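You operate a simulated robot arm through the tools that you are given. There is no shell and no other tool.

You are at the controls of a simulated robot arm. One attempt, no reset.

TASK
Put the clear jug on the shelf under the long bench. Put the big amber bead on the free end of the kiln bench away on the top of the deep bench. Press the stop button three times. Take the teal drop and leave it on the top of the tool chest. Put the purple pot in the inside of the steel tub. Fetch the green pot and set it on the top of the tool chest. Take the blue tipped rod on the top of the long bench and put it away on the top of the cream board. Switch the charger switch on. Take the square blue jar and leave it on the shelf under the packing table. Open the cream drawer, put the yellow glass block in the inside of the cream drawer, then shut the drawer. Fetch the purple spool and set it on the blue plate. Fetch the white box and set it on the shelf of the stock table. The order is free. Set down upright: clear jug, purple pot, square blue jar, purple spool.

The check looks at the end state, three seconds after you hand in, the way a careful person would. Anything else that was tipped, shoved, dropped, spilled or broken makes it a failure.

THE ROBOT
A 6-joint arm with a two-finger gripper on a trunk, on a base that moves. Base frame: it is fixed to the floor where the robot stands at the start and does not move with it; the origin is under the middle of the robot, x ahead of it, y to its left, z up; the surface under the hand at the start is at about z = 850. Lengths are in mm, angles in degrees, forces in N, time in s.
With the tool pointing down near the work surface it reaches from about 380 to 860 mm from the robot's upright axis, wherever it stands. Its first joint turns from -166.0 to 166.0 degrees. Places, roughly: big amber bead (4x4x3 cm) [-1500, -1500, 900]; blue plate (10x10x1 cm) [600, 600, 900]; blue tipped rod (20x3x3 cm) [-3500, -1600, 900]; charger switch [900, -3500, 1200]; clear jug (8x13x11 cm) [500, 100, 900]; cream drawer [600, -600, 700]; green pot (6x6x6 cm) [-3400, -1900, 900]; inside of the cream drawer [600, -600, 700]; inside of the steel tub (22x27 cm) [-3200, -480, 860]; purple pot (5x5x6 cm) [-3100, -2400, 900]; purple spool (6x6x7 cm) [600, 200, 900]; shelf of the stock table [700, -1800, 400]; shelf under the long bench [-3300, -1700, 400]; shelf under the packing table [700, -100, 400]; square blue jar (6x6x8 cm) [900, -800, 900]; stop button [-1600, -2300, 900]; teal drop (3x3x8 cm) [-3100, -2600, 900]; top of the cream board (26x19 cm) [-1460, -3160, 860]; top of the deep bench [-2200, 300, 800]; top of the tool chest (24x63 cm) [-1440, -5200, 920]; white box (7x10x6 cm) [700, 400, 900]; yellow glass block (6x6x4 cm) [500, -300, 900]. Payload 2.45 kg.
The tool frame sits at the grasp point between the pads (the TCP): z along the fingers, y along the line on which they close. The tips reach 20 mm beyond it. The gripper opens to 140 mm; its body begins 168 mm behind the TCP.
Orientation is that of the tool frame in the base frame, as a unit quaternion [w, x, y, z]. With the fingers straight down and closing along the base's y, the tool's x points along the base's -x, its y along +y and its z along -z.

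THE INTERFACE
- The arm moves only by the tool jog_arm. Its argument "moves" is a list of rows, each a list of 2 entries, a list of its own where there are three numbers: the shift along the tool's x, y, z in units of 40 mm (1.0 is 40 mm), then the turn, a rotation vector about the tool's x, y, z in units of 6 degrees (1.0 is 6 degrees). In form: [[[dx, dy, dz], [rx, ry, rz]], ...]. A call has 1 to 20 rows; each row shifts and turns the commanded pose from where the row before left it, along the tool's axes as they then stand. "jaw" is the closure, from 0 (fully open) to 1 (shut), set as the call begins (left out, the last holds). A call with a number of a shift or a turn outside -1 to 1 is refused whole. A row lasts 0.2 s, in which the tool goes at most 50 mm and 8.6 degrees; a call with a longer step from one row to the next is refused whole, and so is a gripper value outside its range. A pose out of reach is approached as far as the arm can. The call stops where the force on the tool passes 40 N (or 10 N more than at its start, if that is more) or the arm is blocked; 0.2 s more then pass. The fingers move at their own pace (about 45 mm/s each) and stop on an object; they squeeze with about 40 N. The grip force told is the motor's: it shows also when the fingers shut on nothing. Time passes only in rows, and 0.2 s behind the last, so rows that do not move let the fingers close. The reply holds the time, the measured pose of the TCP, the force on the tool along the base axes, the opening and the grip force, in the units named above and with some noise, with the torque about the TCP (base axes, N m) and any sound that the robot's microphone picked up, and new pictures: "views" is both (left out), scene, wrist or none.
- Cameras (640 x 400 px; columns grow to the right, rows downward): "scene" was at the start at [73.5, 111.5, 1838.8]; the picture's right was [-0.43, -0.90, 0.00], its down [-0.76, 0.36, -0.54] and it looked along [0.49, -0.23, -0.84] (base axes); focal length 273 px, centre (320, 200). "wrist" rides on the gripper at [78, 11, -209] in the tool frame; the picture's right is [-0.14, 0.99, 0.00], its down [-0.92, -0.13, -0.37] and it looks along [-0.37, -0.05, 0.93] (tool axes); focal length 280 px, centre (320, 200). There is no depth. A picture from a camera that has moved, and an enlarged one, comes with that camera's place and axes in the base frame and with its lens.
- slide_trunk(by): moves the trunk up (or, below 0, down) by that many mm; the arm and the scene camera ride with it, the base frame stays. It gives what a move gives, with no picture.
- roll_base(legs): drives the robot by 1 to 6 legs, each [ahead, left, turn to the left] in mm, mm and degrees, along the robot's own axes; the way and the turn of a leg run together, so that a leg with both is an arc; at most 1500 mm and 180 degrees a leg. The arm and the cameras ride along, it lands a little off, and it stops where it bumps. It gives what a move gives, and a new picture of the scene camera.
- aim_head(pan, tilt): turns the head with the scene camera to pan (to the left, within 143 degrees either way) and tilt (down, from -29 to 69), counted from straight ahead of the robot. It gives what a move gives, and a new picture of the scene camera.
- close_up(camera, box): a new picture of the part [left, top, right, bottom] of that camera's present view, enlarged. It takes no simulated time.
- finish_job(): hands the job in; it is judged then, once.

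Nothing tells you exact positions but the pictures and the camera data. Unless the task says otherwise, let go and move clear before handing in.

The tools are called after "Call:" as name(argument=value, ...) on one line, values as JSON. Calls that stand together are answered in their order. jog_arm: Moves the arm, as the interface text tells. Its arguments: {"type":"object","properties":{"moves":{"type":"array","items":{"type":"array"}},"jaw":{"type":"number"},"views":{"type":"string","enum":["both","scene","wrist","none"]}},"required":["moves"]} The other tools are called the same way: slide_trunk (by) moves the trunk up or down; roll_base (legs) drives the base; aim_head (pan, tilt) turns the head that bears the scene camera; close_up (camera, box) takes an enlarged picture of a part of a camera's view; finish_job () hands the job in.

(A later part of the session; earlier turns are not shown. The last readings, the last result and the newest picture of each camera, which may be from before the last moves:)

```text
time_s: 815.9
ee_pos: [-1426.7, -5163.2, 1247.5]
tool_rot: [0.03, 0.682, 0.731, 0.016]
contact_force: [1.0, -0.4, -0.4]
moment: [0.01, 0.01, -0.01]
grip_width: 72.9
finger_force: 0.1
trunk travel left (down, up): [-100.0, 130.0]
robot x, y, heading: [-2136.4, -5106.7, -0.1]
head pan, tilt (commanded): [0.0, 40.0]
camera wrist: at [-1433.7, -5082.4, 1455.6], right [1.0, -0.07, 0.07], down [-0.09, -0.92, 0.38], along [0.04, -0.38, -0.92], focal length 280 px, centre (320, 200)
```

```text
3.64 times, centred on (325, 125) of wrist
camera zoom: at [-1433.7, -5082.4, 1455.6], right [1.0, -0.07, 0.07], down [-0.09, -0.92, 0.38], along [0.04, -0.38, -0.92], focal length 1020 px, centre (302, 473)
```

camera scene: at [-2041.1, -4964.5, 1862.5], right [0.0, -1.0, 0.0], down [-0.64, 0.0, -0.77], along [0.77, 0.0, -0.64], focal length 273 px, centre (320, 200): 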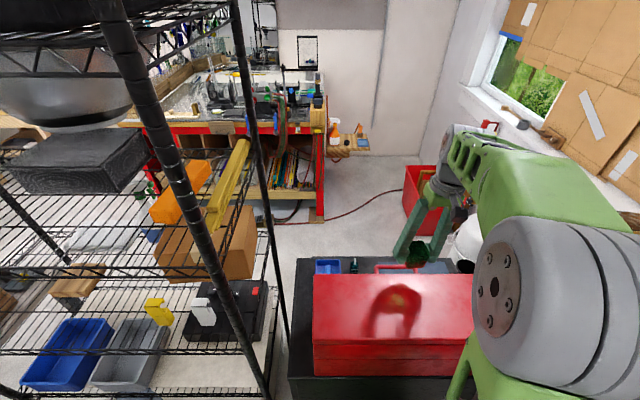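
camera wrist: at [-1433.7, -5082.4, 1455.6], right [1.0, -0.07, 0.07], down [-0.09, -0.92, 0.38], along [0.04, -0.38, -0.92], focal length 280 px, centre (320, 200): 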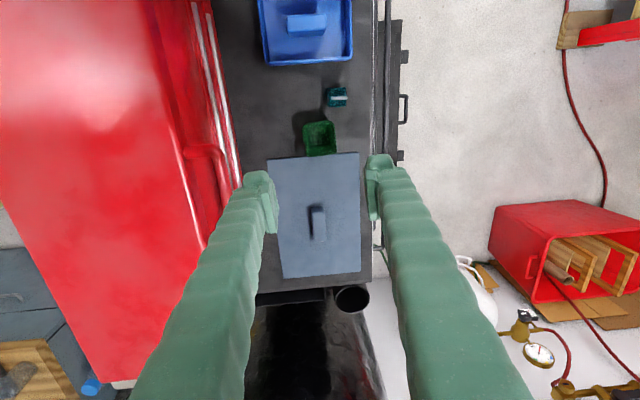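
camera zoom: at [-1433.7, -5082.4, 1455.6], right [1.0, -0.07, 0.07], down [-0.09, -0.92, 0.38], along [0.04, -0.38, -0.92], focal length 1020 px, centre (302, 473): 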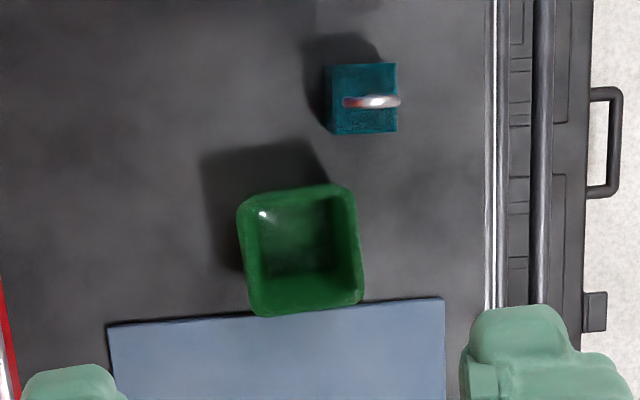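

Both pieces are on the chest top. Last task: the clear jug. Unwind the arm, then drive back north along the aisle.

Call:
jog_arm(moves=[[[0, -0.9, 0], [0, 0, -1]], [[0, -0.9, 0], [0, 0, -1]], [[0.1, -0.9, 0], [0, 0, -1]], [[0.2, -0.9, 0], [0, 0, -1]], [[0, 0, 0], [0, 0, -1]], [[0, 0, 0], [0, 0, -1]], [[0, 0, 0], [0, 0, -1]], [[0, 0, 0], [0, 0, -1]], [[0, 0, 0], [0, 0, -1]], [[0, 0, 0], [0, 0, -1]], [[0, 0, 0], [0, 0, -1]], [[0, 0, 0], [0, 0, -1]], [[0, 0, 0], [0, 0, -1]], [[0, 0, 0], [0, 0, -1]], [[0, 0, 0], [0, 0, -1]], [[0, 0, 0], [0, 0, 0]]], views="none")

Call:
roll_base(legs=[[-330, 0, 0], [0, 0, 90], [1450, 0, 0], [1450, 0, 0]])

```text
time_s: 819.3
ee_pos: [-1570.4, -5181.9, 1235.5]
tool_rot: [0.033, -0.035, 0.999, -0.009]
contact_force: [-0.1, -0.3, 0.6]
moment: [0.0, -0.01, -0.02]
grip_width: 72.6
finger_force: 0.1
trunk travel left (down, up): [-100.0, 130.0]
robot x, y, heading: [-2136.5, -5106.2, -0.0]
head pan, tilt (commanded): [0.0, 40.0]
```

```text
time_s: 839.0
ee_pos: [-2304.9, -1634.7, 1235.1]
tool_rot: [-0.03, 0.714, -0.699, -0.017]
contact_force: [-0.9, 0.5, 0.2]
moment: [0.0, 0.0, 0.01]
grip_width: 72.7
finger_force: 0.0
trunk travel left (down, up): [-100.0, 130.0]
robot x, y, heading: [-2405.2, -2199.7, 87.1]
head pan, tilt (commanded): [0.0, 40.0]
camera scene: at [-2542.0, -2095.7, 1862.6], right [1.0, -0.05, 0.0], down [-0.03, -0.64, -0.77], along [0.04, 0.77, -0.64], focal length 273 px, centre (320, 200)
```

scene: 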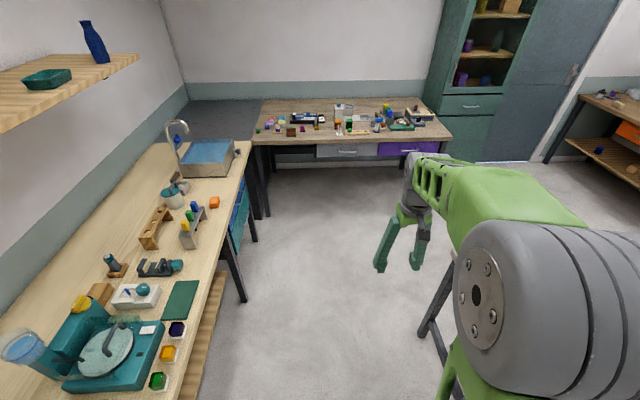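

Call:
roll_base(legs=[[0, 0, 3], [1430, 0, 0], [0, 0, -90], [1450, 0, 0], [400, 0, 0]])

Call:
aim_head(pan=10, tilt=45)

```text
time_s: 859.2
ee_pos: [5.5, -691.3, 1235.3]
tool_rot: [0.034, -0.068, 0.997, -0.008]
contact_force: [1.4, 1.1, -0.1]
moment: [-0.02, 0.04, 0.03]
grip_width: 73.2
finger_force: 0.0
trunk travel left (down, up): [-100.0, 130.0]
robot x, y, heading: [-567.1, -648.5, 3.5]
head pan, tilt (commanded): [0.0, 40.0]
camera scene: at [-480.5, -504.2, 1862.5], right [0.07, -1.0, 0.0], down [-0.64, -0.04, -0.77], along [0.76, 0.05, -0.64], focal length 273 px, centre (320, 200)
```

scene: 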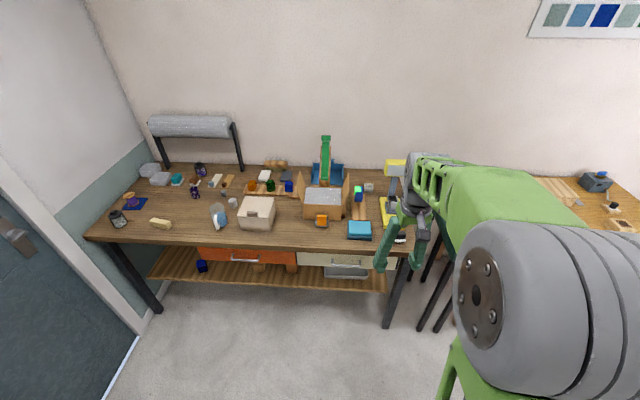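

```text
time_s: 859.9
ee_pos: [3.9, -690.8, 1235.3]
tool_rot: [0.034, -0.068, 0.997, -0.007]
contact_force: [0.4, 0.2, -0.6]
moment: [0.05, 0.0, -0.01]
grip_width: 72.9
finger_force: 0.0
trunk travel left (down, up): [-100.0, 130.0]
robot x, y, heading: [-565.2, -656.1, 3.8]
head pan, tilt (commanded): [10.0, 45.0]
camera scene: at [-487.2, -490.5, 1855.4], right [0.24, -0.97, 0.0], down [-0.69, -0.17, -0.71], along [0.69, 0.17, -0.71], focal length 273 px, centre (320, 200)
```

scene: 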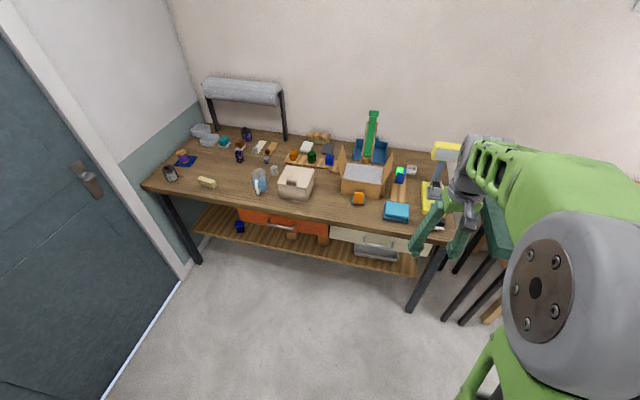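

Call:
close_up(camera="scene", box=[150, 120, 300, 220])

```text
4.00 times, centred on (225, 170) of scene
camera zoom: at [-487.2, -490.5, 1855.4], right [0.24, -0.97, 0.0], down [-0.69, -0.17, -0.71], along [0.69, 0.17, -0.71], focal length 1094 px, centre (700, 320)
```

zoom: 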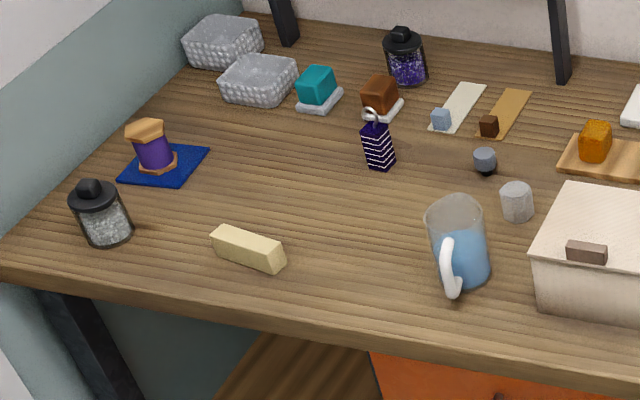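

The spool still stands on its plate. The jug (half full, handle toward me/−y) is at about [505, 80]. I'll come at it along 25° with a 45° tilted tool. Driving into position.

Call:
roll_base(legs=[[265, 0, 0], [0, 440, 0], [0, 0, 21.2]])

Call:
jog_arm(moves=[[[0, -0.5, 0], [0, -0.85, 0.6]], [[0, -0.5, 0.5], [0, -1, 0]], [[0, -0.5, 0.8], [0, -1, 0]], [[0, 0, 0.8], [0, -1, 0]], [[0, 0, 0.8], [0, -1, 0]], [[0, 0, 0.5], [0, -1, 0]], [[0, 0, 0], [0, -1, 0]], [[0, 0, 0], [0, 0, 0]]], jaw=0.1, views="both")

```text
time_s: 866.9
ee_pos: [210.5, -23.0, 1235.9]
tool_rot: [0.034, -0.252, 0.967, -0.001]
contact_force: [0.1, -0.1, 0.0]
moment: [0.01, -0.04, -0.02]
grip_width: 72.7
finger_force: 0.0
trunk travel left (down, up): [-100.0, 130.0]
robot x, y, heading: [-335.1, -195.8, 25.1]
head pan, tilt (commanded): [10.0, 45.0]
camera scene: at [-320.0, -16.0, 1855.3], right [0.58, -0.82, 0.0], down [-0.58, -0.41, -0.71], along [0.58, 0.41, -0.71], focal length 273 px, centre (320, 200)
```

scene: 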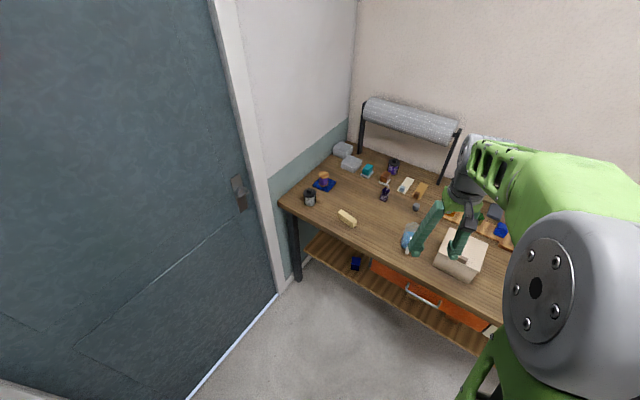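

```text
time_s: 868.7
ee_pos: [273.0, -53.6, 1118.4]
tool_rot: [0.347, -0.211, 0.91, 0.084]
contact_force: [0.1, -0.1, 0.2]
moment: [0.02, 0.02, -0.02]
grip_width: 126.0
finger_force: 0.0
out of reach, approached as far as the arm can: row 6
trunk travel left (down, up): [-100.0, 130.0]
robot x, y, heading: [-337.0, -193.9, 25.2]
head pan, tilt (commanded): [10.0, 45.0]
camera scene: at [-319.8, -16.4, 1855.3], right [0.58, -0.82, 0.0], down [-0.58, -0.41, -0.71], along [0.58, 0.41, -0.71], focal length 273 px, centre (320, 200)
camera wrist: at [92.1, -133.1, 1222.0], right [-0.35, 0.93, 0.1], down [0.45, 0.08, 0.89], along [0.82, 0.35, -0.45], focal length 280 px, centre (320, 200)
```

scene: 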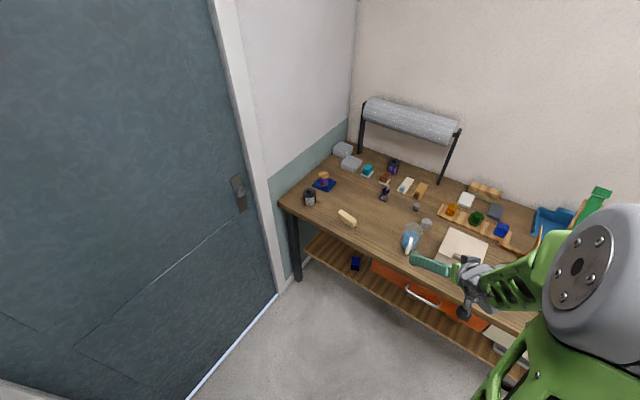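
wrist: 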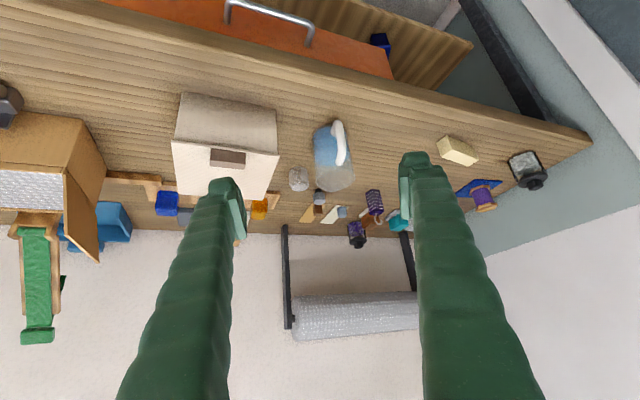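

Call:
close_up(camera="wrist", box=[270, 90, 400, 210])

```text
3.33 times, centred on (335, 150) of wrist
camera zoom: at [92.1, -133.1, 1222.0], right [-0.35, 0.93, 0.1], down [0.45, 0.08, 0.89], along [0.82, 0.35, -0.45], focal length 935 px, centre (270, 367)
```

zoom: 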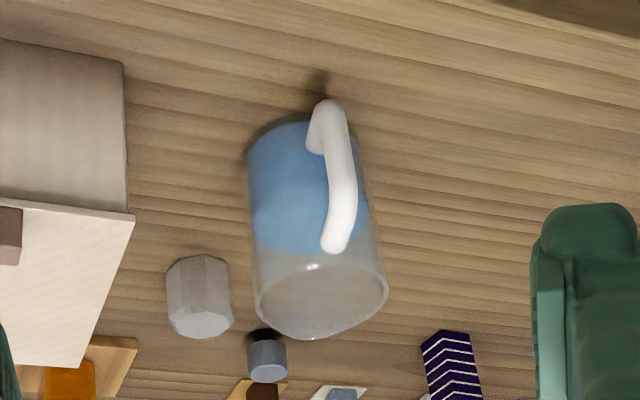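

The handle actually points straight toward −x, so a tool direction near 5° is better. Turning and shifting the base.

Call:
roll_base(legs=[[0, 0, -20], [60, 322, 0]])

Call:
jog_arm(moves=[[[0, 0, 0], [0, 0, 0]]], views="wrist")

Call:
close_up(camera="wrist", box=[250, 80, 410, 220])

```text
time_s: 873.2
ee_pos: [315.2, 55.9, 1117.6]
tool_rot: [0.356, -0.055, 0.933, 0.025]
contact_force: [-0.3, 0.2, 0.4]
moment: [0.02, 0.0, 0.01]
grip_width: 126.2
finger_force: 0.1
trunk travel left (down, up): [-100.0, 130.0]
robot x, y, heading: [-305.2, 123.0, 5.8]
head pan, tilt (commanded): [10.0, 45.0]
camera scene: at [-231.7, 290.7, 1855.3], right [0.27, -0.96, 0.0], down [-0.68, -0.19, -0.71], along [0.68, 0.19, -0.71], focal length 273 px, centre (320, 200)
```

scene: 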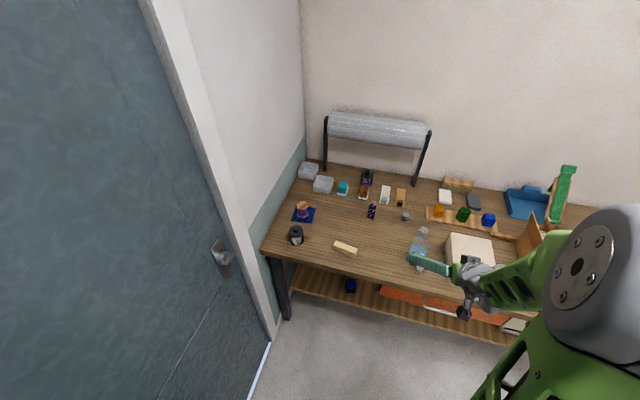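

```text
time_s: 873.6
ee_pos: [314.7, 57.7, 1117.1]
tool_rot: [0.356, -0.055, 0.933, 0.023]
contact_force: [-0.2, 0.7, -0.8]
moment: [-0.02, -0.01, 0.0]
grip_width: 125.9
finger_force: 0.1
trunk travel left (down, up): [-100.0, 130.0]
robot x, y, heading: [-303.3, 124.6, 5.6]
head pan, tilt (commanded): [10.0, 45.0]
camera wrist: at [118.8, 43.3, 1222.2], right [-0.02, 1.0, 0.1], down [0.45, -0.08, 0.89], along [0.89, 0.06, -0.45], focal length 280 px, centre (320, 200)
```

wrist: 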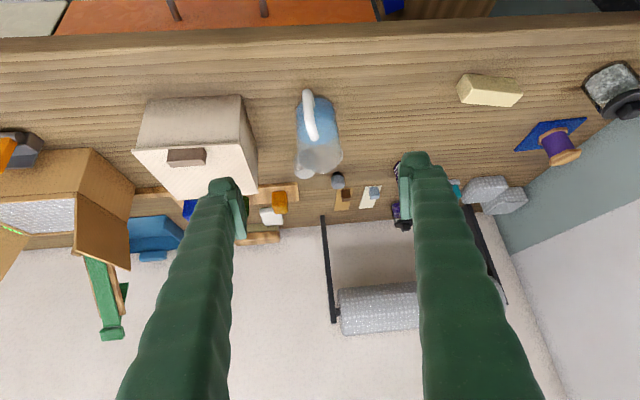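

```text
2.86 times, centred on (330, 150) of wrist
camera zoom: at [118.8, 43.3, 1222.2], right [-0.02, 1.0, 0.1], down [0.45, -0.08, 0.89], along [0.89, 0.06, -0.45], focal length 801 px, centre (291, 343)
```

zoom: 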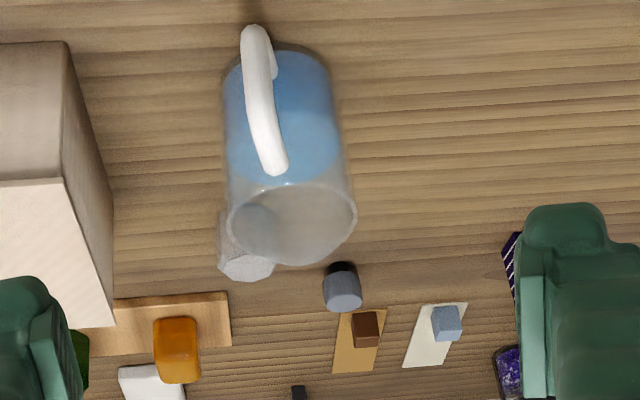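

The tool now points at 7°, close to the handle's direction; jug axis ≈ [489, 77], ~68 mm diameter. Approach to a pre-grasp along the tool axis.

Call:
jog_arm(moves=[[[0.2, -0.03, 0.7], [0, 0, 0]], [[0.2, -0.03, 0.8], [0, 0, 0]], [[0, 0, 0.8], [0, 0, 0]], [[0, 0, 0.8], [0, 0, 0]], [[0, 0, 0.6], [0, 0, 0]], [[0, 0, 0], [0, 0, 0]]], jaw=0.285, views="wrist")

```text
time_s: 875.0
ee_pos: [402.2, 66.4, 997.2]
tool_rot: [0.355, -0.055, 0.933, 0.025]
contact_force: [-0.6, -0.5, 1.0]
moment: [-0.01, -0.02, -0.04]
grip_width: 100.2
finger_force: 0.0
trunk travel left (down, up): [-100.0, 130.0]
robot x, y, heading: [-307.5, 128.0, 5.8]
head pan, tilt (commanded): [10.0, 45.0]
camera wrist: at [206.0, 52.9, 1101.8], right [-0.02, 1.0, 0.1], down [0.45, -0.08, 0.89], along [0.89, 0.06, -0.45], focal length 280 px, centre (320, 200)
```

wrist: 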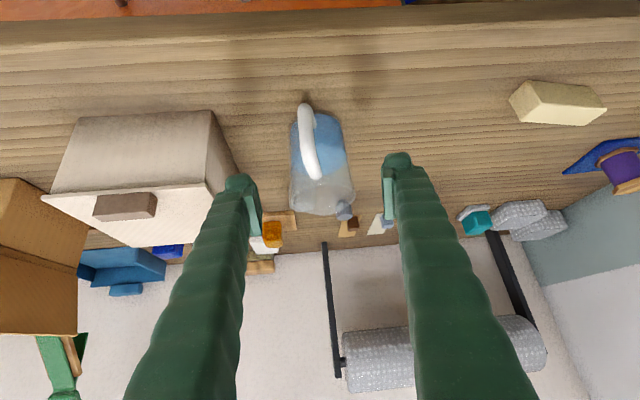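

Call:
jog_arm(moves=[[[0, 0, 0.6], [0, 0, 0]], [[0, 0, 0.7], [0, 0, 0]], [[0, 0, 0.7], [0, 0, 0]], [[0, 0, 0.5], [0, 0, 0]], [[0, 0, 0], [0, 0, 0]]], views="wrist")

```text
time_s: 876.2
ee_pos: [468.0, 74.6, 922.4]
tool_rot: [0.356, -0.054, 0.933, 0.023]
contact_force: [0.4, -0.2, -0.6]
moment: [-0.03, 0.02, -0.01]
grip_width: 100.3
finger_force: 0.1
trunk travel left (down, up): [-100.0, 130.0]
robot x, y, heading: [-308.9, 130.0, 5.6]
head pan, tilt (commanded): [10.0, 45.0]
camera wrist: at [271.0, 60.4, 1026.1], right [-0.02, 1.0, 0.1], down [0.45, -0.08, 0.89], along [0.89, 0.06, -0.45], focal length 280 px, centre (320, 200)
```

wrist: 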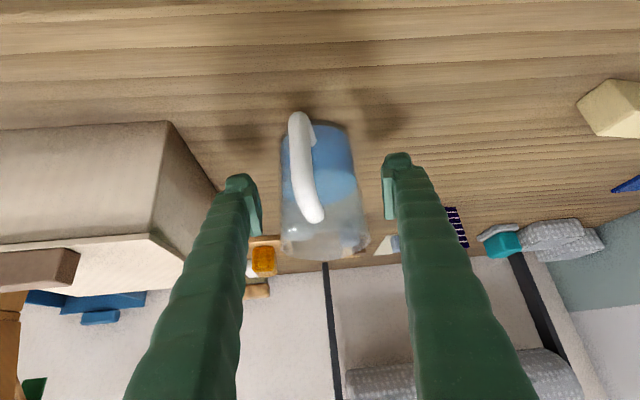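

Call:
jog_arm(moves=[[[0, 0, 0.4], [0, 0, 0]], [[0, 0, 0.38], [0, 0, 0]], [[0, 0, 0], [0, 0, 0]]], views="wrist")

Call:
close_up(camera="wrist", box=[220, 90, 420, 290])

```text
time_s: 877.0
ee_pos: [488.0, 74.8, 898.5]
tool_rot: [0.356, -0.055, 0.933, 0.024]
contact_force: [-0.9, 0.3, 0.0]
moment: [0.01, -0.02, 0.02]
grip_width: 100.2
finger_force: 0.1
trunk travel left (down, up): [-100.0, 130.0]
robot x, y, heading: [-305.8, 124.5, 6.1]
head pan, tilt (commanded): [10.0, 45.0]
camera wrist: at [291.2, 62.4, 1003.5], right [-0.02, 1.0, 0.1], down [0.45, -0.08, 0.89], along [0.89, 0.06, -0.45], focal length 280 px, centre (320, 200)
```

wrist: 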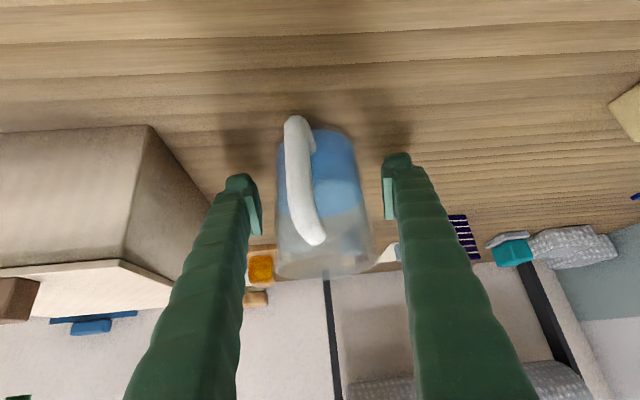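

```text
2.00 times, centred on (320, 190) of wrist
camera zoom: at [291.2, 62.4, 1003.5], right [-0.02, 1.0, 0.1], down [0.45, -0.08, 0.89], along [0.89, 0.06, -0.45], focal length 561 px, centre (320, 220)
```

zoom: 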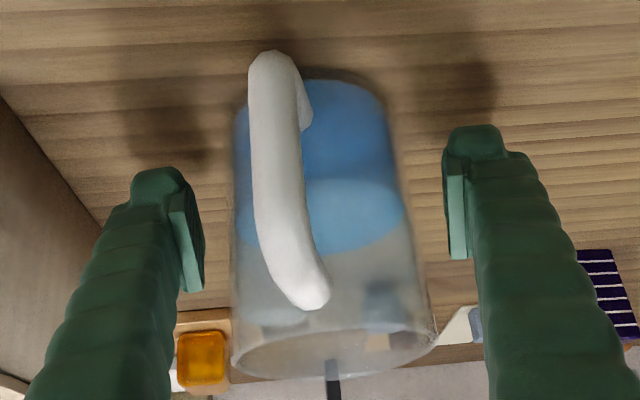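

Centred. Closing on the jug.

Call:
jog_arm(moves=[[[0, 0, 0], [0, 0, 0]], [[0, 0, 0], [0, 0, 0]], [[0, 0, 0], [0, 0, 0]], [[0, 0, 0], [0, 0, 0]], [[0, 0, 0], [0, 0, 0]]], jaw=1, views="wrist")

```text
time_s: 878.2
ee_pos: [488.1, 75.4, 898.7]
tool_rot: [0.356, -0.055, 0.933, 0.024]
contact_force: [0.1, -0.6, 1.1]
moment: [-0.16, -0.05, -0.02]
grip_width: 75.7
finger_force: 39.6
trunk travel left (down, up): [-100.0, 130.0]
robot x, y, heading: [-306.0, 128.4, 5.7]
head pan, tilt (commanded): [10.0, 45.0]
camera wrist: at [291.2, 62.3, 1003.6], right [-0.02, 1.0, 0.1], down [0.45, -0.08, 0.89], along [0.89, 0.06, -0.45], focal length 280 px, centre (320, 200)
```

wrist: 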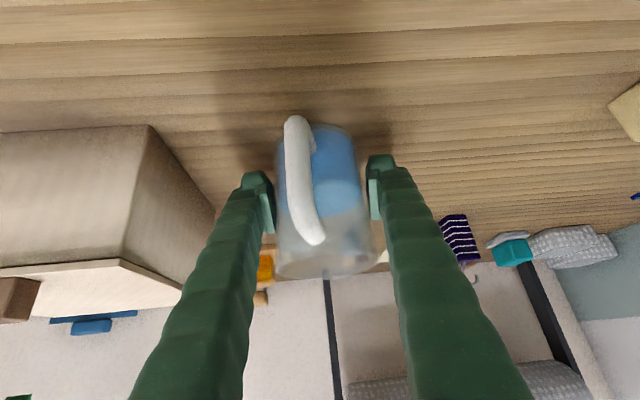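

Call:
jog_arm(moves=[[[-0.08, 0, -0.09], [0, 0, 0]], [[-0.13, 0, -0.15], [0, 0, 0]], [[-0.2, 0, -0.22], [0, 0, 0]], [[-0.2, 0, -0.22], [0, 0, 0]], [[-0.13, 0, -0.15], [0, 0, 0]], [[0, 0, 0], [0, 0, 0]]], views="wrist")

```text
time_s: 879.6
ee_pos: [490.0, 77.1, 944.8]
tool_rot: [0.356, -0.055, 0.933, 0.024]
contact_force: [0.7, 0.0, -2.4]
moment: [-0.02, -0.02, -0.03]
grip_width: 76.1
finger_force: 40.0
trunk travel left (down, up): [-100.0, 130.0]
robot x, y, heading: [-303.6, 126.1, 5.9]
head pan, tilt (commanded): [10.0, 45.0]
camera wrist: at [292.1, 62.9, 1048.1], right [-0.02, 1.0, 0.1], down [0.45, -0.08, 0.89], along [0.89, 0.06, -0.45], focal length 280 px, centre (320, 200)
```

wrist: 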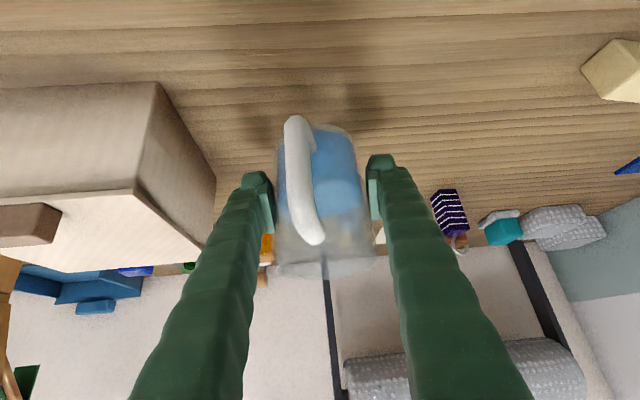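

Held steadily. Continue lifting gently, then retract a little for travel.

Call:
jog_arm(moves=[[[-0.15, 0, -0.17], [0, 0, 0]], [[-0.25, 0, -0.28], [0, 0, 0]], [[-0.3, 0, -0.34], [0, 0, 0]], [[-0.3, 0, -0.34], [0, 0, 0]], [[-0.3, 0, -0.34], [0, 0, 0]], [[-0.3, 0, -0.34], [0, 0, 0]], [[-0.25, 0, -0.28], [0, 0, 0]], [[-0.1, 0, -0.12], [0, 0, 0]], [[0, 0, 0], [0, 0, 0]]], views="none")

Call:
roll_base(legs=[[-150, 0, 0]])

Call:
jog_arm(moves=[[[0, 0, 0], [0, 0, 0]]], views="wrist")

```text
time_s: 881.6
ee_pos: [489.0, 75.6, 1061.8]
tool_rot: [0.356, -0.055, 0.933, 0.024]
contact_force: [0.1, -0.1, -2.9]
moment: [0.01, -0.03, -0.02]
grip_width: 75.3
finger_force: 40.4
trunk travel left (down, up): [-100.0, 130.0]
robot x, y, heading: [-308.1, 125.6, 5.9]
head pan, tilt (commanded): [10.0, 45.0]
```

```text
time_s: 882.9
ee_pos: [343.1, 63.2, 1062.6]
tool_rot: [0.356, -0.056, 0.933, 0.024]
contact_force: [0.2, -0.8, -2.1]
moment: [0.02, -0.03, 0.02]
grip_width: 75.4
finger_force: 40.1
trunk travel left (down, up): [-100.0, 130.0]
robot x, y, heading: [-445.6, 112.5, 6.2]
head pan, tilt (commanded): [10.0, 45.0]
camera scene: at [-379.1, 275.5, 1855.4], right [0.27, -0.96, 0.0], down [-0.68, -0.19, -0.71], along [0.68, 0.19, -0.71], focal length 273 px, centre (320, 200)
```

scene: 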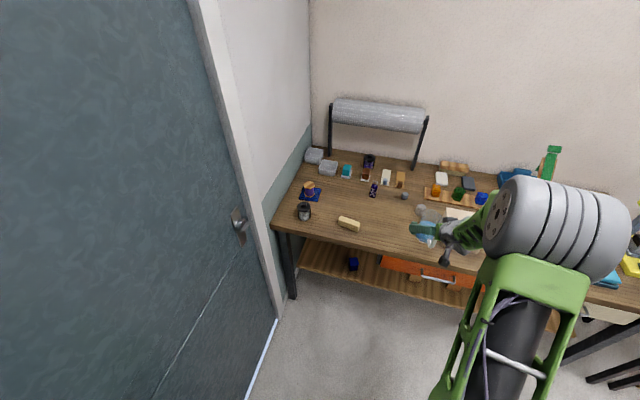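

```text
time_s: 883.3
ee_pos: [343.4, 64.0, 1062.1]
tool_rot: [0.356, -0.056, 0.933, 0.025]
contact_force: [-0.5, -0.6, -2.2]
moment: [0.01, 0.0, -0.02]
grip_width: 75.3
finger_force: 40.2
trunk travel left (down, up): [-100.0, 130.0]
robot x, y, heading: [-449.6, 108.6, 6.1]
head pan, tilt (commanded): [10.0, 45.0]
camera wrist: at [146.1, 49.5, 1166.3], right [-0.02, 1.0, 0.1], down [0.45, -0.08, 0.89], along [0.89, 0.06, -0.45], focal length 280 px, centre (320, 200)
```

wrist: 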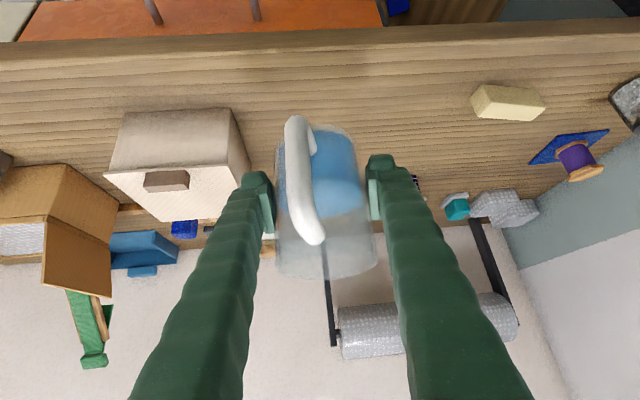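

The jug is steady. Retract ~100 mm gently, then drive: south along the table, turn to face −x, and go west through the corridor.

Call:
jog_arm(moves=[[[0.15, 0, -0.13], [0, 0, 0]], [[0.25, 0, -0.22], [0, 0, 0]], [[0.3, 0, -0.27], [0, 0, 0]], [[0.3, 0, -0.27], [0, 0, 0]], [[0.3, 0, -0.27], [0, 0, 0]], [[0.3, 0, -0.27], [0, 0, 0]], [[0.2, 0, -0.18], [0, 0, 0]], [[0.08, 0, -0.07], [0, 0, 0]], [[0, 0, 0], [0, 0, 0]]], views="none")

Call:
roll_base(legs=[[0, -880, -6]])

Call:
jog_arm(moves=[[[0, 0, 0], [0, 0, 0]]], views="wrist")

```text
time_s: 885.3
ee_pos: [242.6, 50.8, 1062.0]
tool_rot: [0.356, -0.057, 0.932, 0.025]
contact_force: [0.3, -0.6, -1.9]
moment: [0.03, -0.05, 0.0]
grip_width: 75.3
finger_force: 40.3
trunk travel left (down, up): [-100.0, 130.0]
robot x, y, heading: [-452.7, 110.8, 5.8]
head pan, tilt (commanded): [10.0, 45.0]
```

```text
time_s: 893.4
ee_pos: [271.9, -904.2, 1061.7]
tool_rot: [0.357, -0.003, 0.934, 0.003]
contact_force: [-1.1, 0.1, -2.3]
moment: [0.0, -0.03, 0.0]
grip_width: 75.5
finger_force: 40.1
trunk travel left (down, up): [-100.0, 130.0]
robot x, y, heading: [-410.6, -765.1, -0.6]
head pan, tilt (commanded): [10.0, 45.0]
camera scene: at [-318.7, -610.8, 1855.3], right [0.16, -0.99, 0.0], down [-0.7, -0.12, -0.71], along [0.7, 0.12, -0.71], focal length 273 px, centre (320, 200)
```

scene: 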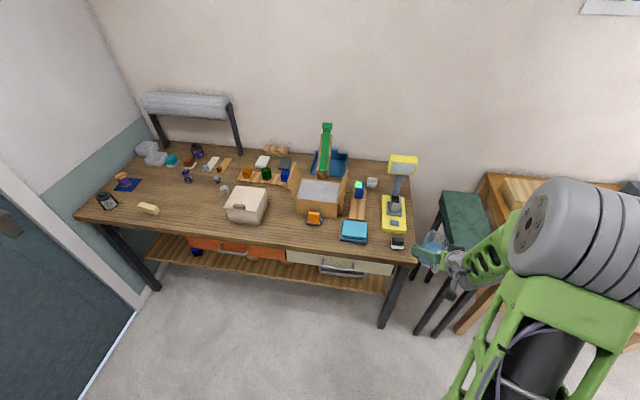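

```text
time_s: 893.8
ee_pos: [272.0, -903.4, 1061.0]
tool_rot: [0.357, -0.002, 0.934, 0.004]
contact_force: [-0.8, 0.5, -2.5]
moment: [-0.01, -0.03, 0.0]
grip_width: 75.6
finger_force: 40.3
trunk travel left (down, up): [-100.0, 130.0]
robot x, y, heading: [-410.6, -762.7, -0.3]
head pan, tilt (commanded): [10.0, 45.0]
camera wrist: at [75.1, -895.4, 1166.2], right [0.09, 0.99, 0.1], down [0.44, -0.13, 0.89], along [0.89, -0.04, -0.45], focal length 280 px, centre (320, 200)
```

wrist: 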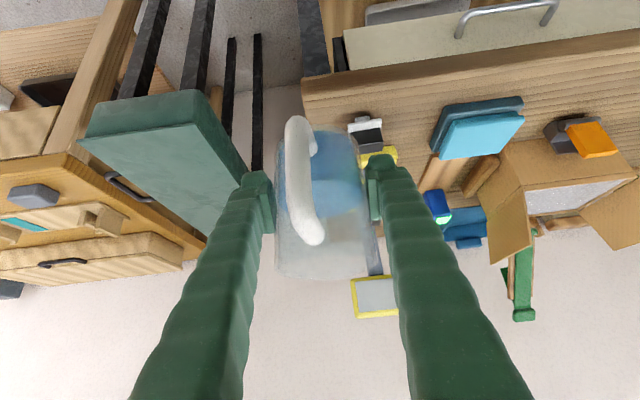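

Jug steady. Turn around to face −x (left turn in two halves), then west.

Call:
roll_base(legs=[[0, 0, 90], [0, 0, 90]])

Call:
roll_base(legs=[[900, 0, 0], [880, 0, 0]])

Call:
jog_arm(moves=[[[0, 0, 0], [0, 0, 0]]], views="wrist")

```text
time_s: 901.9
ee_pos: [-1096.7, -636.4, 1061.7]
tool_rot: [0.006, 0.934, 0.01, -0.357]
contact_force: [0.6, -0.8, -3.0]
moment: [-0.02, 0.0, -0.01]
grip_width: 74.8
finger_force: 40.3
trunk travel left (down, up): [-100.0, 130.0]
robot x, y, heading: [-407.1, -764.1, -179.8]
head pan, tilt (commanded): [10.0, 45.0]
camera scene: at [-500.2, -918.4, 1855.3], right [-0.18, 0.98, 0.0], down [0.7, 0.13, -0.71], along [-0.7, -0.13, -0.71], focal length 273 px, centre (320, 200)
```

scene: 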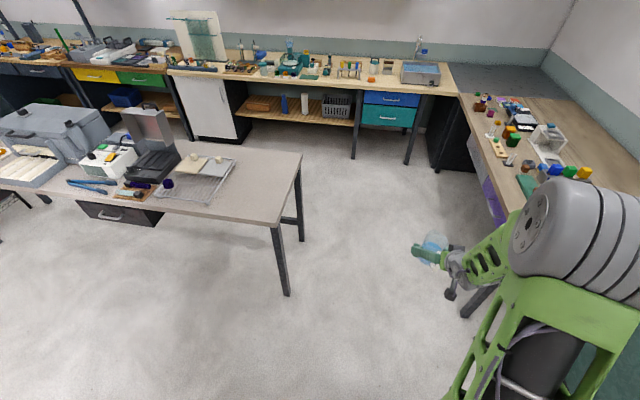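

```text
time_s: 910.8
ee_pos: [-2873.3, -677.0, 1062.5]
tool_rot: [0.01, 0.934, 0.02, -0.357]
contact_force: [-0.9, -0.2, -2.1]
moment: [-0.02, -0.02, -0.02]
grip_width: 74.3
finger_force: 39.8
trunk travel left (down, up): [-100.0, 130.0]
robot x, y, heading: [-2185.5, -787.4, -178.4]
head pan, tilt (commanded): [10.0, 45.0]
camera scene: at [-2271.0, -945.9, 1855.3], right [-0.2, 0.98, 0.0], down [0.69, 0.14, -0.71], along [-0.69, -0.14, -0.71], focal length 273 px, centre (320, 200)
```

scene: 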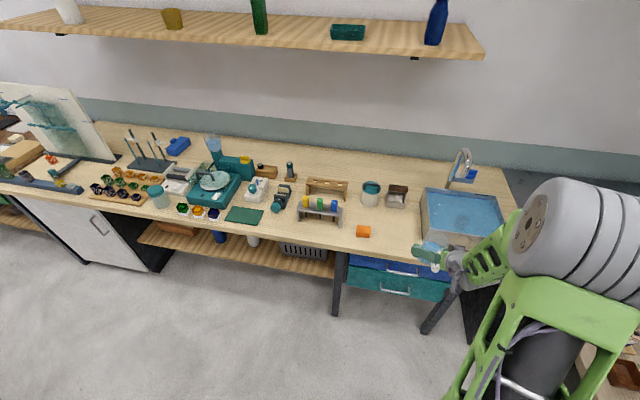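

```text
time_s: 911.2
ee_pos: [-2874.2, -677.9, 1062.0]
tool_rot: [0.01, 0.934, 0.021, -0.356]
contact_force: [-0.5, -0.7, -2.7]
moment: [0.03, 0.02, 0.01]
grip_width: 74.2
finger_force: 39.9
trunk travel left (down, up): [-100.0, 130.0]
robot x, y, heading: [-2189.1, -790.8, -178.3]
head pan, tilt (commanded): [10.0, 45.0]
camera wrist: at [-2675.7, -680.0, 1166.2], right [-0.06, -0.99, 0.1], down [-0.45, 0.11, 0.89], along [-0.89, 0.01, -0.45], focal length 280 px, centre (320, 200)
```

wrist: 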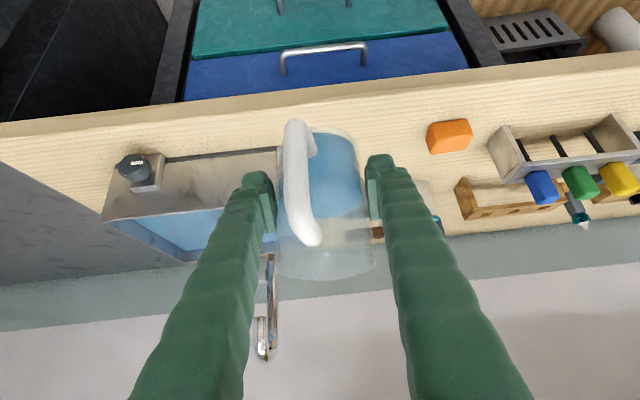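

Jug still level. Move ahead 50 mm, straighten, then slide left along the bench to the shelf's free gap near y≈−1930.

Call:
roll_base(legs=[[50, 0, -1.7], [0, 640, 0], [0, 640, 0]])

Call:
jog_arm(moves=[[[0, 0, 0], [0, 0, 0]]], views="wrist")

```text
time_s: 923.4
ee_pos: [-2919.5, -1923.8, 1063.0]
tool_rot: [0.006, 0.934, 0.009, -0.356]
contact_force: [0.1, -0.5, -2.4]
moment: [-0.02, 0.01, -0.02]
grip_width: 72.5
finger_force: 40.4
trunk travel left (down, up): [-100.0, 130.0]
robot x, y, heading: [-2233.8, -2050.2, -180.0]
head pan, tilt (commanded): [10.0, 45.0]
camera scene: at [-2323.0, -2206.9, 1855.3], right [-0.18, 0.98, 0.0], down [0.7, 0.12, -0.71], along [-0.7, -0.12, -0.71], focal length 273 px, centre (320, 200)
```

scene: 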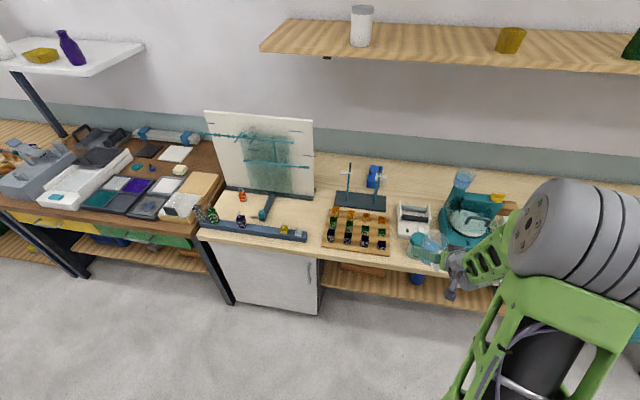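

```text
time_s: 923.8
ee_pos: [-2919.8, -1924.6, 1061.7]
tool_rot: [0.006, 0.934, 0.008, -0.356]
contact_force: [-0.1, 0.2, -3.1]
moment: [-0.04, 0.0, 0.01]
grip_width: 72.4
finger_force: 40.1
trunk travel left (down, up): [-100.0, 130.0]
robot x, y, heading: [-2235.3, -2055.7, -179.7]
head pan, tilt (commanded): [10.0, 45.0]
camera wrist: at [-2720.9, -1930.5, 1166.2], right [-0.08, -0.99, 0.1], down [-0.44, 0.12, 0.89], along [-0.89, 0.03, -0.45], focal length 280 px, centre (320, 200)
```

wrist: 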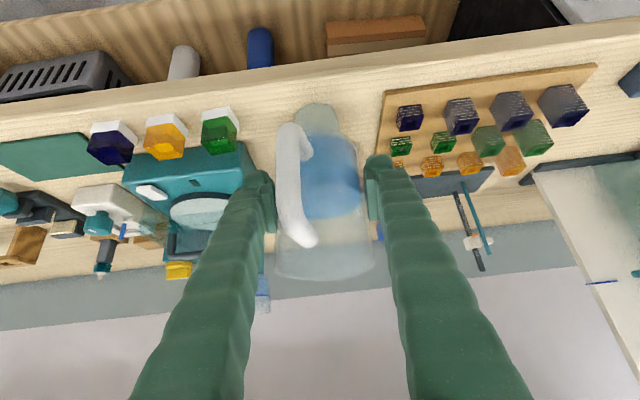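

Call:
close_up(camera="wrist", box=[230, 90, 410, 300])

```text
1.90 times, centred on (320, 195) of wrist
camera zoom: at [-2720.9, -1930.5, 1166.2], right [-0.08, -0.99, 0.1], down [-0.44, 0.12, 0.89], along [-0.89, 0.03, -0.45], focal length 534 px, centre (320, 210)
```

zoom: 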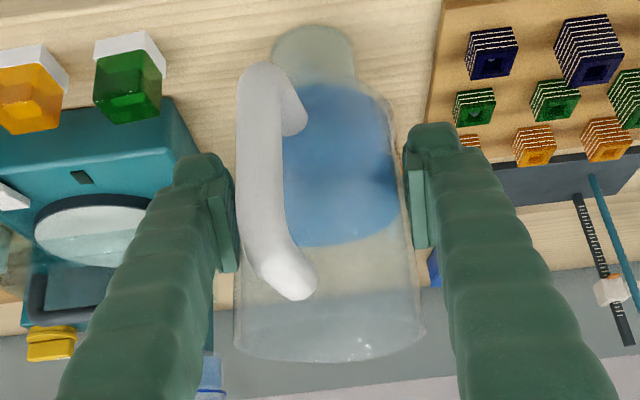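

The aisle is too narrow to lower the arm straight on. I'll go back north a bit and enter diagonally (heading ≈215°) toward the gap between the blue bottle and the white cylinder.

Call:
roll_base(legs=[[0, -460, 0], [0, -440, 0], [0, 0, 35], [-120, 0, 0]])

Call:
jog_arm(moves=[[[-0.15, 0, 0.13], [0, 0, 0]], [[-0.25, 0, 0.22], [0, 0, 0]], [[-0.3, 0, 0.27], [0, 0, 0]], [[-0.3, 0, 0.27], [0, 0, 0]], [[-0.3, 0, 0.27], [0, 0, 0]], [[-0.3, 0, 0.27], [0, 0, 0]], [[-0.25, 0, 0.22], [0, 0, 0]], [[-0.15, 0, 0.13], [0, 0, 0]], [[0, 0, 0], [0, 0, 0]]], views="wrist")

```text
time_s: 934.8
ee_pos: [-2777.0, -1363.8, 1062.9]
tool_rot: [0.111, 0.89, 0.286, -0.338]
contact_force: [0.6, 0.3, -2.8]
moment: [0.01, 0.04, 0.01]
grip_width: 71.7
finger_force: 39.8
trunk travel left (down, up): [-100.0, 130.0]
robot x, y, heading: [-2138.8, -1081.2, -145.6]
head pan, tilt (commanded): [10.0, 45.0]
camera scene: at [-2124.0, -1258.0, 1855.5], right [-0.7, 0.71, 0.0], down [0.5, 0.5, -0.71], along [-0.5, -0.5, -0.71], focal length 273 px, centre (320, 200)
```

scene: 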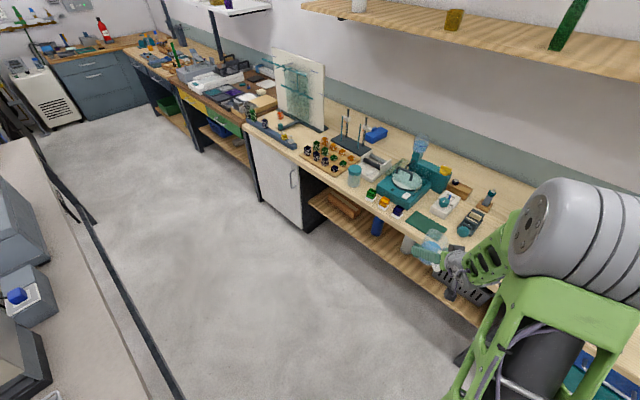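

```text
time_s: 936.8
ee_pos: [-2864.8, -1427.0, 1061.7]
tool_rot: [0.113, 0.889, 0.286, -0.338]
contact_force: [-0.1, -0.4, -1.4]
moment: [-0.01, -0.01, 0.01]
grip_width: 71.8
finger_force: 39.9
trunk travel left (down, up): [-100.0, 130.0]
robot x, y, heading: [-2138.1, -1083.2, -145.2]
head pan, tilt (commanded): [10.0, 45.0]
camera wrist: at [-2698.1, -1320.2, 1166.2], right [0.5, -0.86, 0.1], down [-0.44, -0.15, 0.89], along [-0.75, -0.48, -0.45], focal length 280 px, centre (320, 200)
```

wrist: 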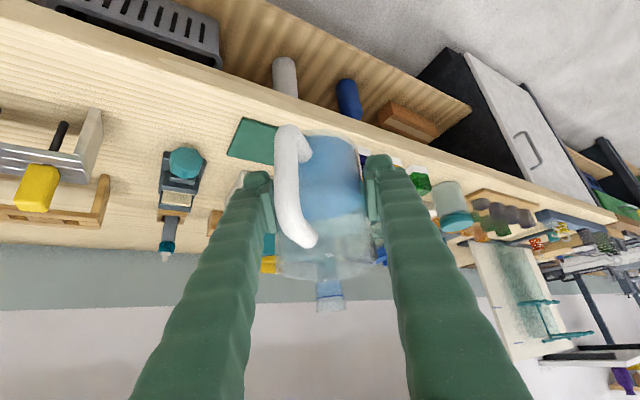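

Good diagonal view; the gap between the white cylinder (≈[−3271, −1604]) and the blue bottle (≈[−3225, −1815]) is clear. Lower the trunk and the arm here in the open.

Call:
slide_trunk(by=-100)

Call:
jog_arm(moves=[[[0.15, 0, 0.17], [0, 0, 0]], [[0.3, 0, 0.33], [0, 0, 0]], [[0.4, 0, 0.45], [0, 0, 0]], [[0.4, 0, 0.45], [0, 0, 0]], [[0.4, 0, 0.45], [0, 0, 0]], [[0.4, 0, 0.45], [0, 0, 0]], [[0.4, 0, 0.45], [0, 0, 0]], [[0.4, 0, 0.45], [0, 0, 0]], [[0.4, 0, 0.45], [0, 0, 0]], [[0.4, 0, 0.45], [0, 0, 0]], [[0.3, 0, 0.33], [0, 0, 0]], [[0.15, 0, 0.17], [0, 0, 0]], [[0, 0, 0], [0, 0, 0]]], views="wrist")

```text
time_s: 938.2
ee_pos: [-2864.3, -1426.7, 962.7]
tool_rot: [0.112, 0.889, 0.286, -0.339]
contact_force: [-0.1, -0.1, -1.1]
moment: [0.0, 0.0, 0.0]
grip_width: 71.9
finger_force: 40.1
trunk travel left (down, up): [0.0, 230.0]
robot x, y, heading: [-2136.7, -1081.6, -145.2]
head pan, tilt (commanded): [10.0, 45.0]
```

```text
time_s: 941.0
ee_pos: [-2864.7, -1428.3, 714.7]
tool_rot: [0.112, 0.889, 0.286, -0.339]
contact_force: [0.2, -0.2, -2.2]
moment: [0.04, 0.01, 0.01]
grip_width: 71.8
finger_force: 40.1
trunk travel left (down, up): [0.0, 230.0]
robot x, y, heading: [-2136.2, -1081.1, -145.1]
head pan, tilt (commanded): [10.0, 45.0]
camera wrist: at [-2698.2, -1321.7, 818.5], right [0.5, -0.86, 0.1], down [-0.43, -0.15, 0.89], along [-0.75, -0.48, -0.45], focal length 280 px, centre (320, 200)
```

wrist: 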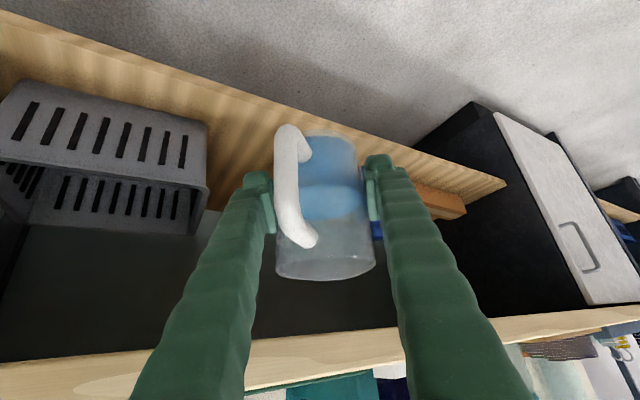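

Call:
jog_arm(moves=[[[0.15, 0, 0.17], [0, 0, 0]], [[0.3, 0, 0.33], [0, 0, 0]], [[0.4, 0, 0.45], [0, 0, 0]], [[0.4, 0, 0.45], [0, 0, 0]], [[0.4, 0, 0.45], [0, 0, 0]], [[0.4, 0, 0.45], [0, 0, 0]], [[0.4, 0, 0.45], [0, 0, 0]], [[0.4, 0, 0.45], [0, 0, 0]], [[0.3, 0, 0.33], [0, 0, 0]], [[0.15, 0, 0.17], [0, 0, 0]], [[0, 0, 0], [0, 0, 0]]], views="both")

```text
time_s: 943.4
ee_pos: [-2863.3, -1428.2, 518.2]
tool_rot: [0.116, 0.89, 0.286, -0.336]
contact_force: [-0.3, 0.1, -1.6]
moment: [0.0, -0.03, -0.03]
grip_width: 71.7
finger_force: 39.5
trunk travel left (down, up): [0.0, 230.0]
robot x, y, heading: [-2140.0, -1081.7, -145.5]
head pan, tilt (commanded): [10.0, 45.0]
camera scene: at [-2125.4, -1258.9, 1755.3], right [-0.7, 0.71, 0.0], down [0.5, 0.5, -0.71], along [-0.5, -0.5, -0.71], focal length 273 px, centre (320, 200)
camera wrist: at [-2697.5, -1321.3, 622.7], right [0.5, -0.86, 0.11], down [-0.44, -0.15, 0.89], along [-0.75, -0.49, -0.45], focal length 280 px, centre (320, 200)
```

scene: 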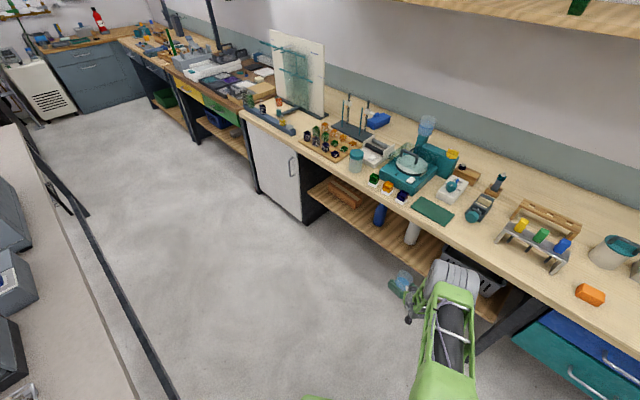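
wrist: 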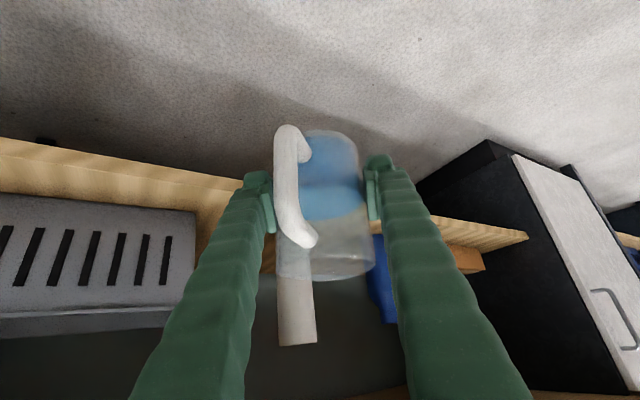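

The shelf's top triangulates to z≈420 with its front edge at x≈−3050, so I'm just above it. Lower slightly more (to keep the gripper under the bench top), then drive in along the diagonal.

Call:
jog_arm(moves=[[[0.2, 0, 0.22], [0, 0, 0]], [[0.25, 0, 0.28], [0, 0, 0]], [[0.1, 0, 0.11], [0, 0, 0]], [[0, 0, 0], [0, 0, 0]]], views="none")

Call:
roll_base(legs=[[150, 60, 0]])

Call:
jog_arm(moves=[[[0, 0, 0], [0, 0, 0]]], views="wrist")

```text
time_s: 944.4
ee_pos: [-2864.1, -1428.0, 484.9]
tool_rot: [0.113, 0.89, 0.285, -0.338]
contact_force: [-0.1, 0.6, -2.0]
moment: [0.01, 0.0, -0.03]
grip_width: 71.8
finger_force: 40.3
trunk travel left (down, up): [0.0, 230.0]
robot x, y, heading: [-2140.8, -1081.8, -145.0]
head pan, tilt (commanded): [10.0, 45.0]
```

```text
time_s: 945.8
ee_pos: [-2950.9, -1560.4, 483.9]
tool_rot: [0.113, 0.89, 0.285, -0.338]
contact_force: [-0.3, -0.6, -2.0]
moment: [-0.03, -0.02, 0.01]
grip_width: 71.8
finger_force: 40.1
trunk travel left (down, up): [0.0, 230.0]
robot x, y, heading: [-2224.8, -1215.8, -145.3]
head pan, tilt (commanded): [10.0, 45.0]
camera scene: at [-2212.0, -1392.3, 1755.3], right [-0.7, 0.71, 0.0], down [0.5, 0.5, -0.71], along [-0.5, -0.5, -0.71], focal length 273 px, centre (320, 200)
```

scene: 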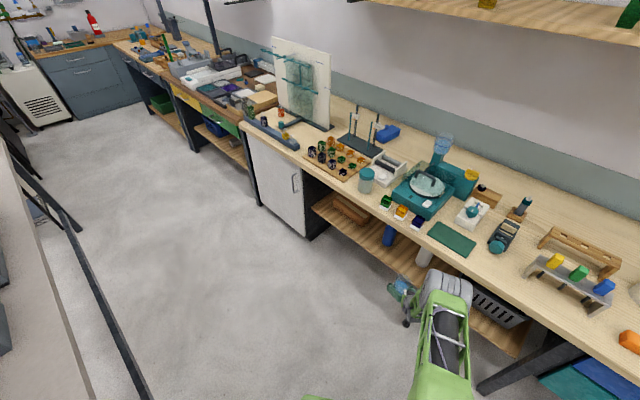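

```text
time_s: 946.2
ee_pos: [-2949.1, -1560.9, 483.3]
tool_rot: [0.113, 0.89, 0.285, -0.337]
contact_force: [-0.3, 0.3, -2.6]
moment: [-0.02, -0.02, 0.03]
grip_width: 71.8
finger_force: 39.6
trunk travel left (down, up): [0.0, 230.0]
robot x, y, heading: [-2222.4, -1213.9, -145.4]
head pan, tilt (commanded): [10.0, 45.0]
camera wrist: at [-2783.4, -1453.7, 588.1], right [0.49, -0.86, 0.1], down [-0.44, -0.15, 0.89], along [-0.75, -0.48, -0.45], focal length 280 px, centre (320, 200)
```

wrist: 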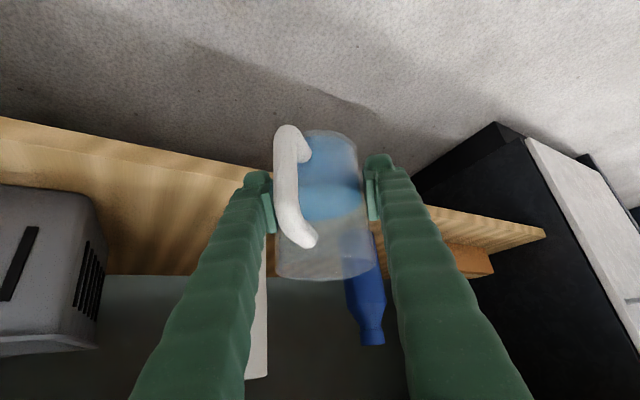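

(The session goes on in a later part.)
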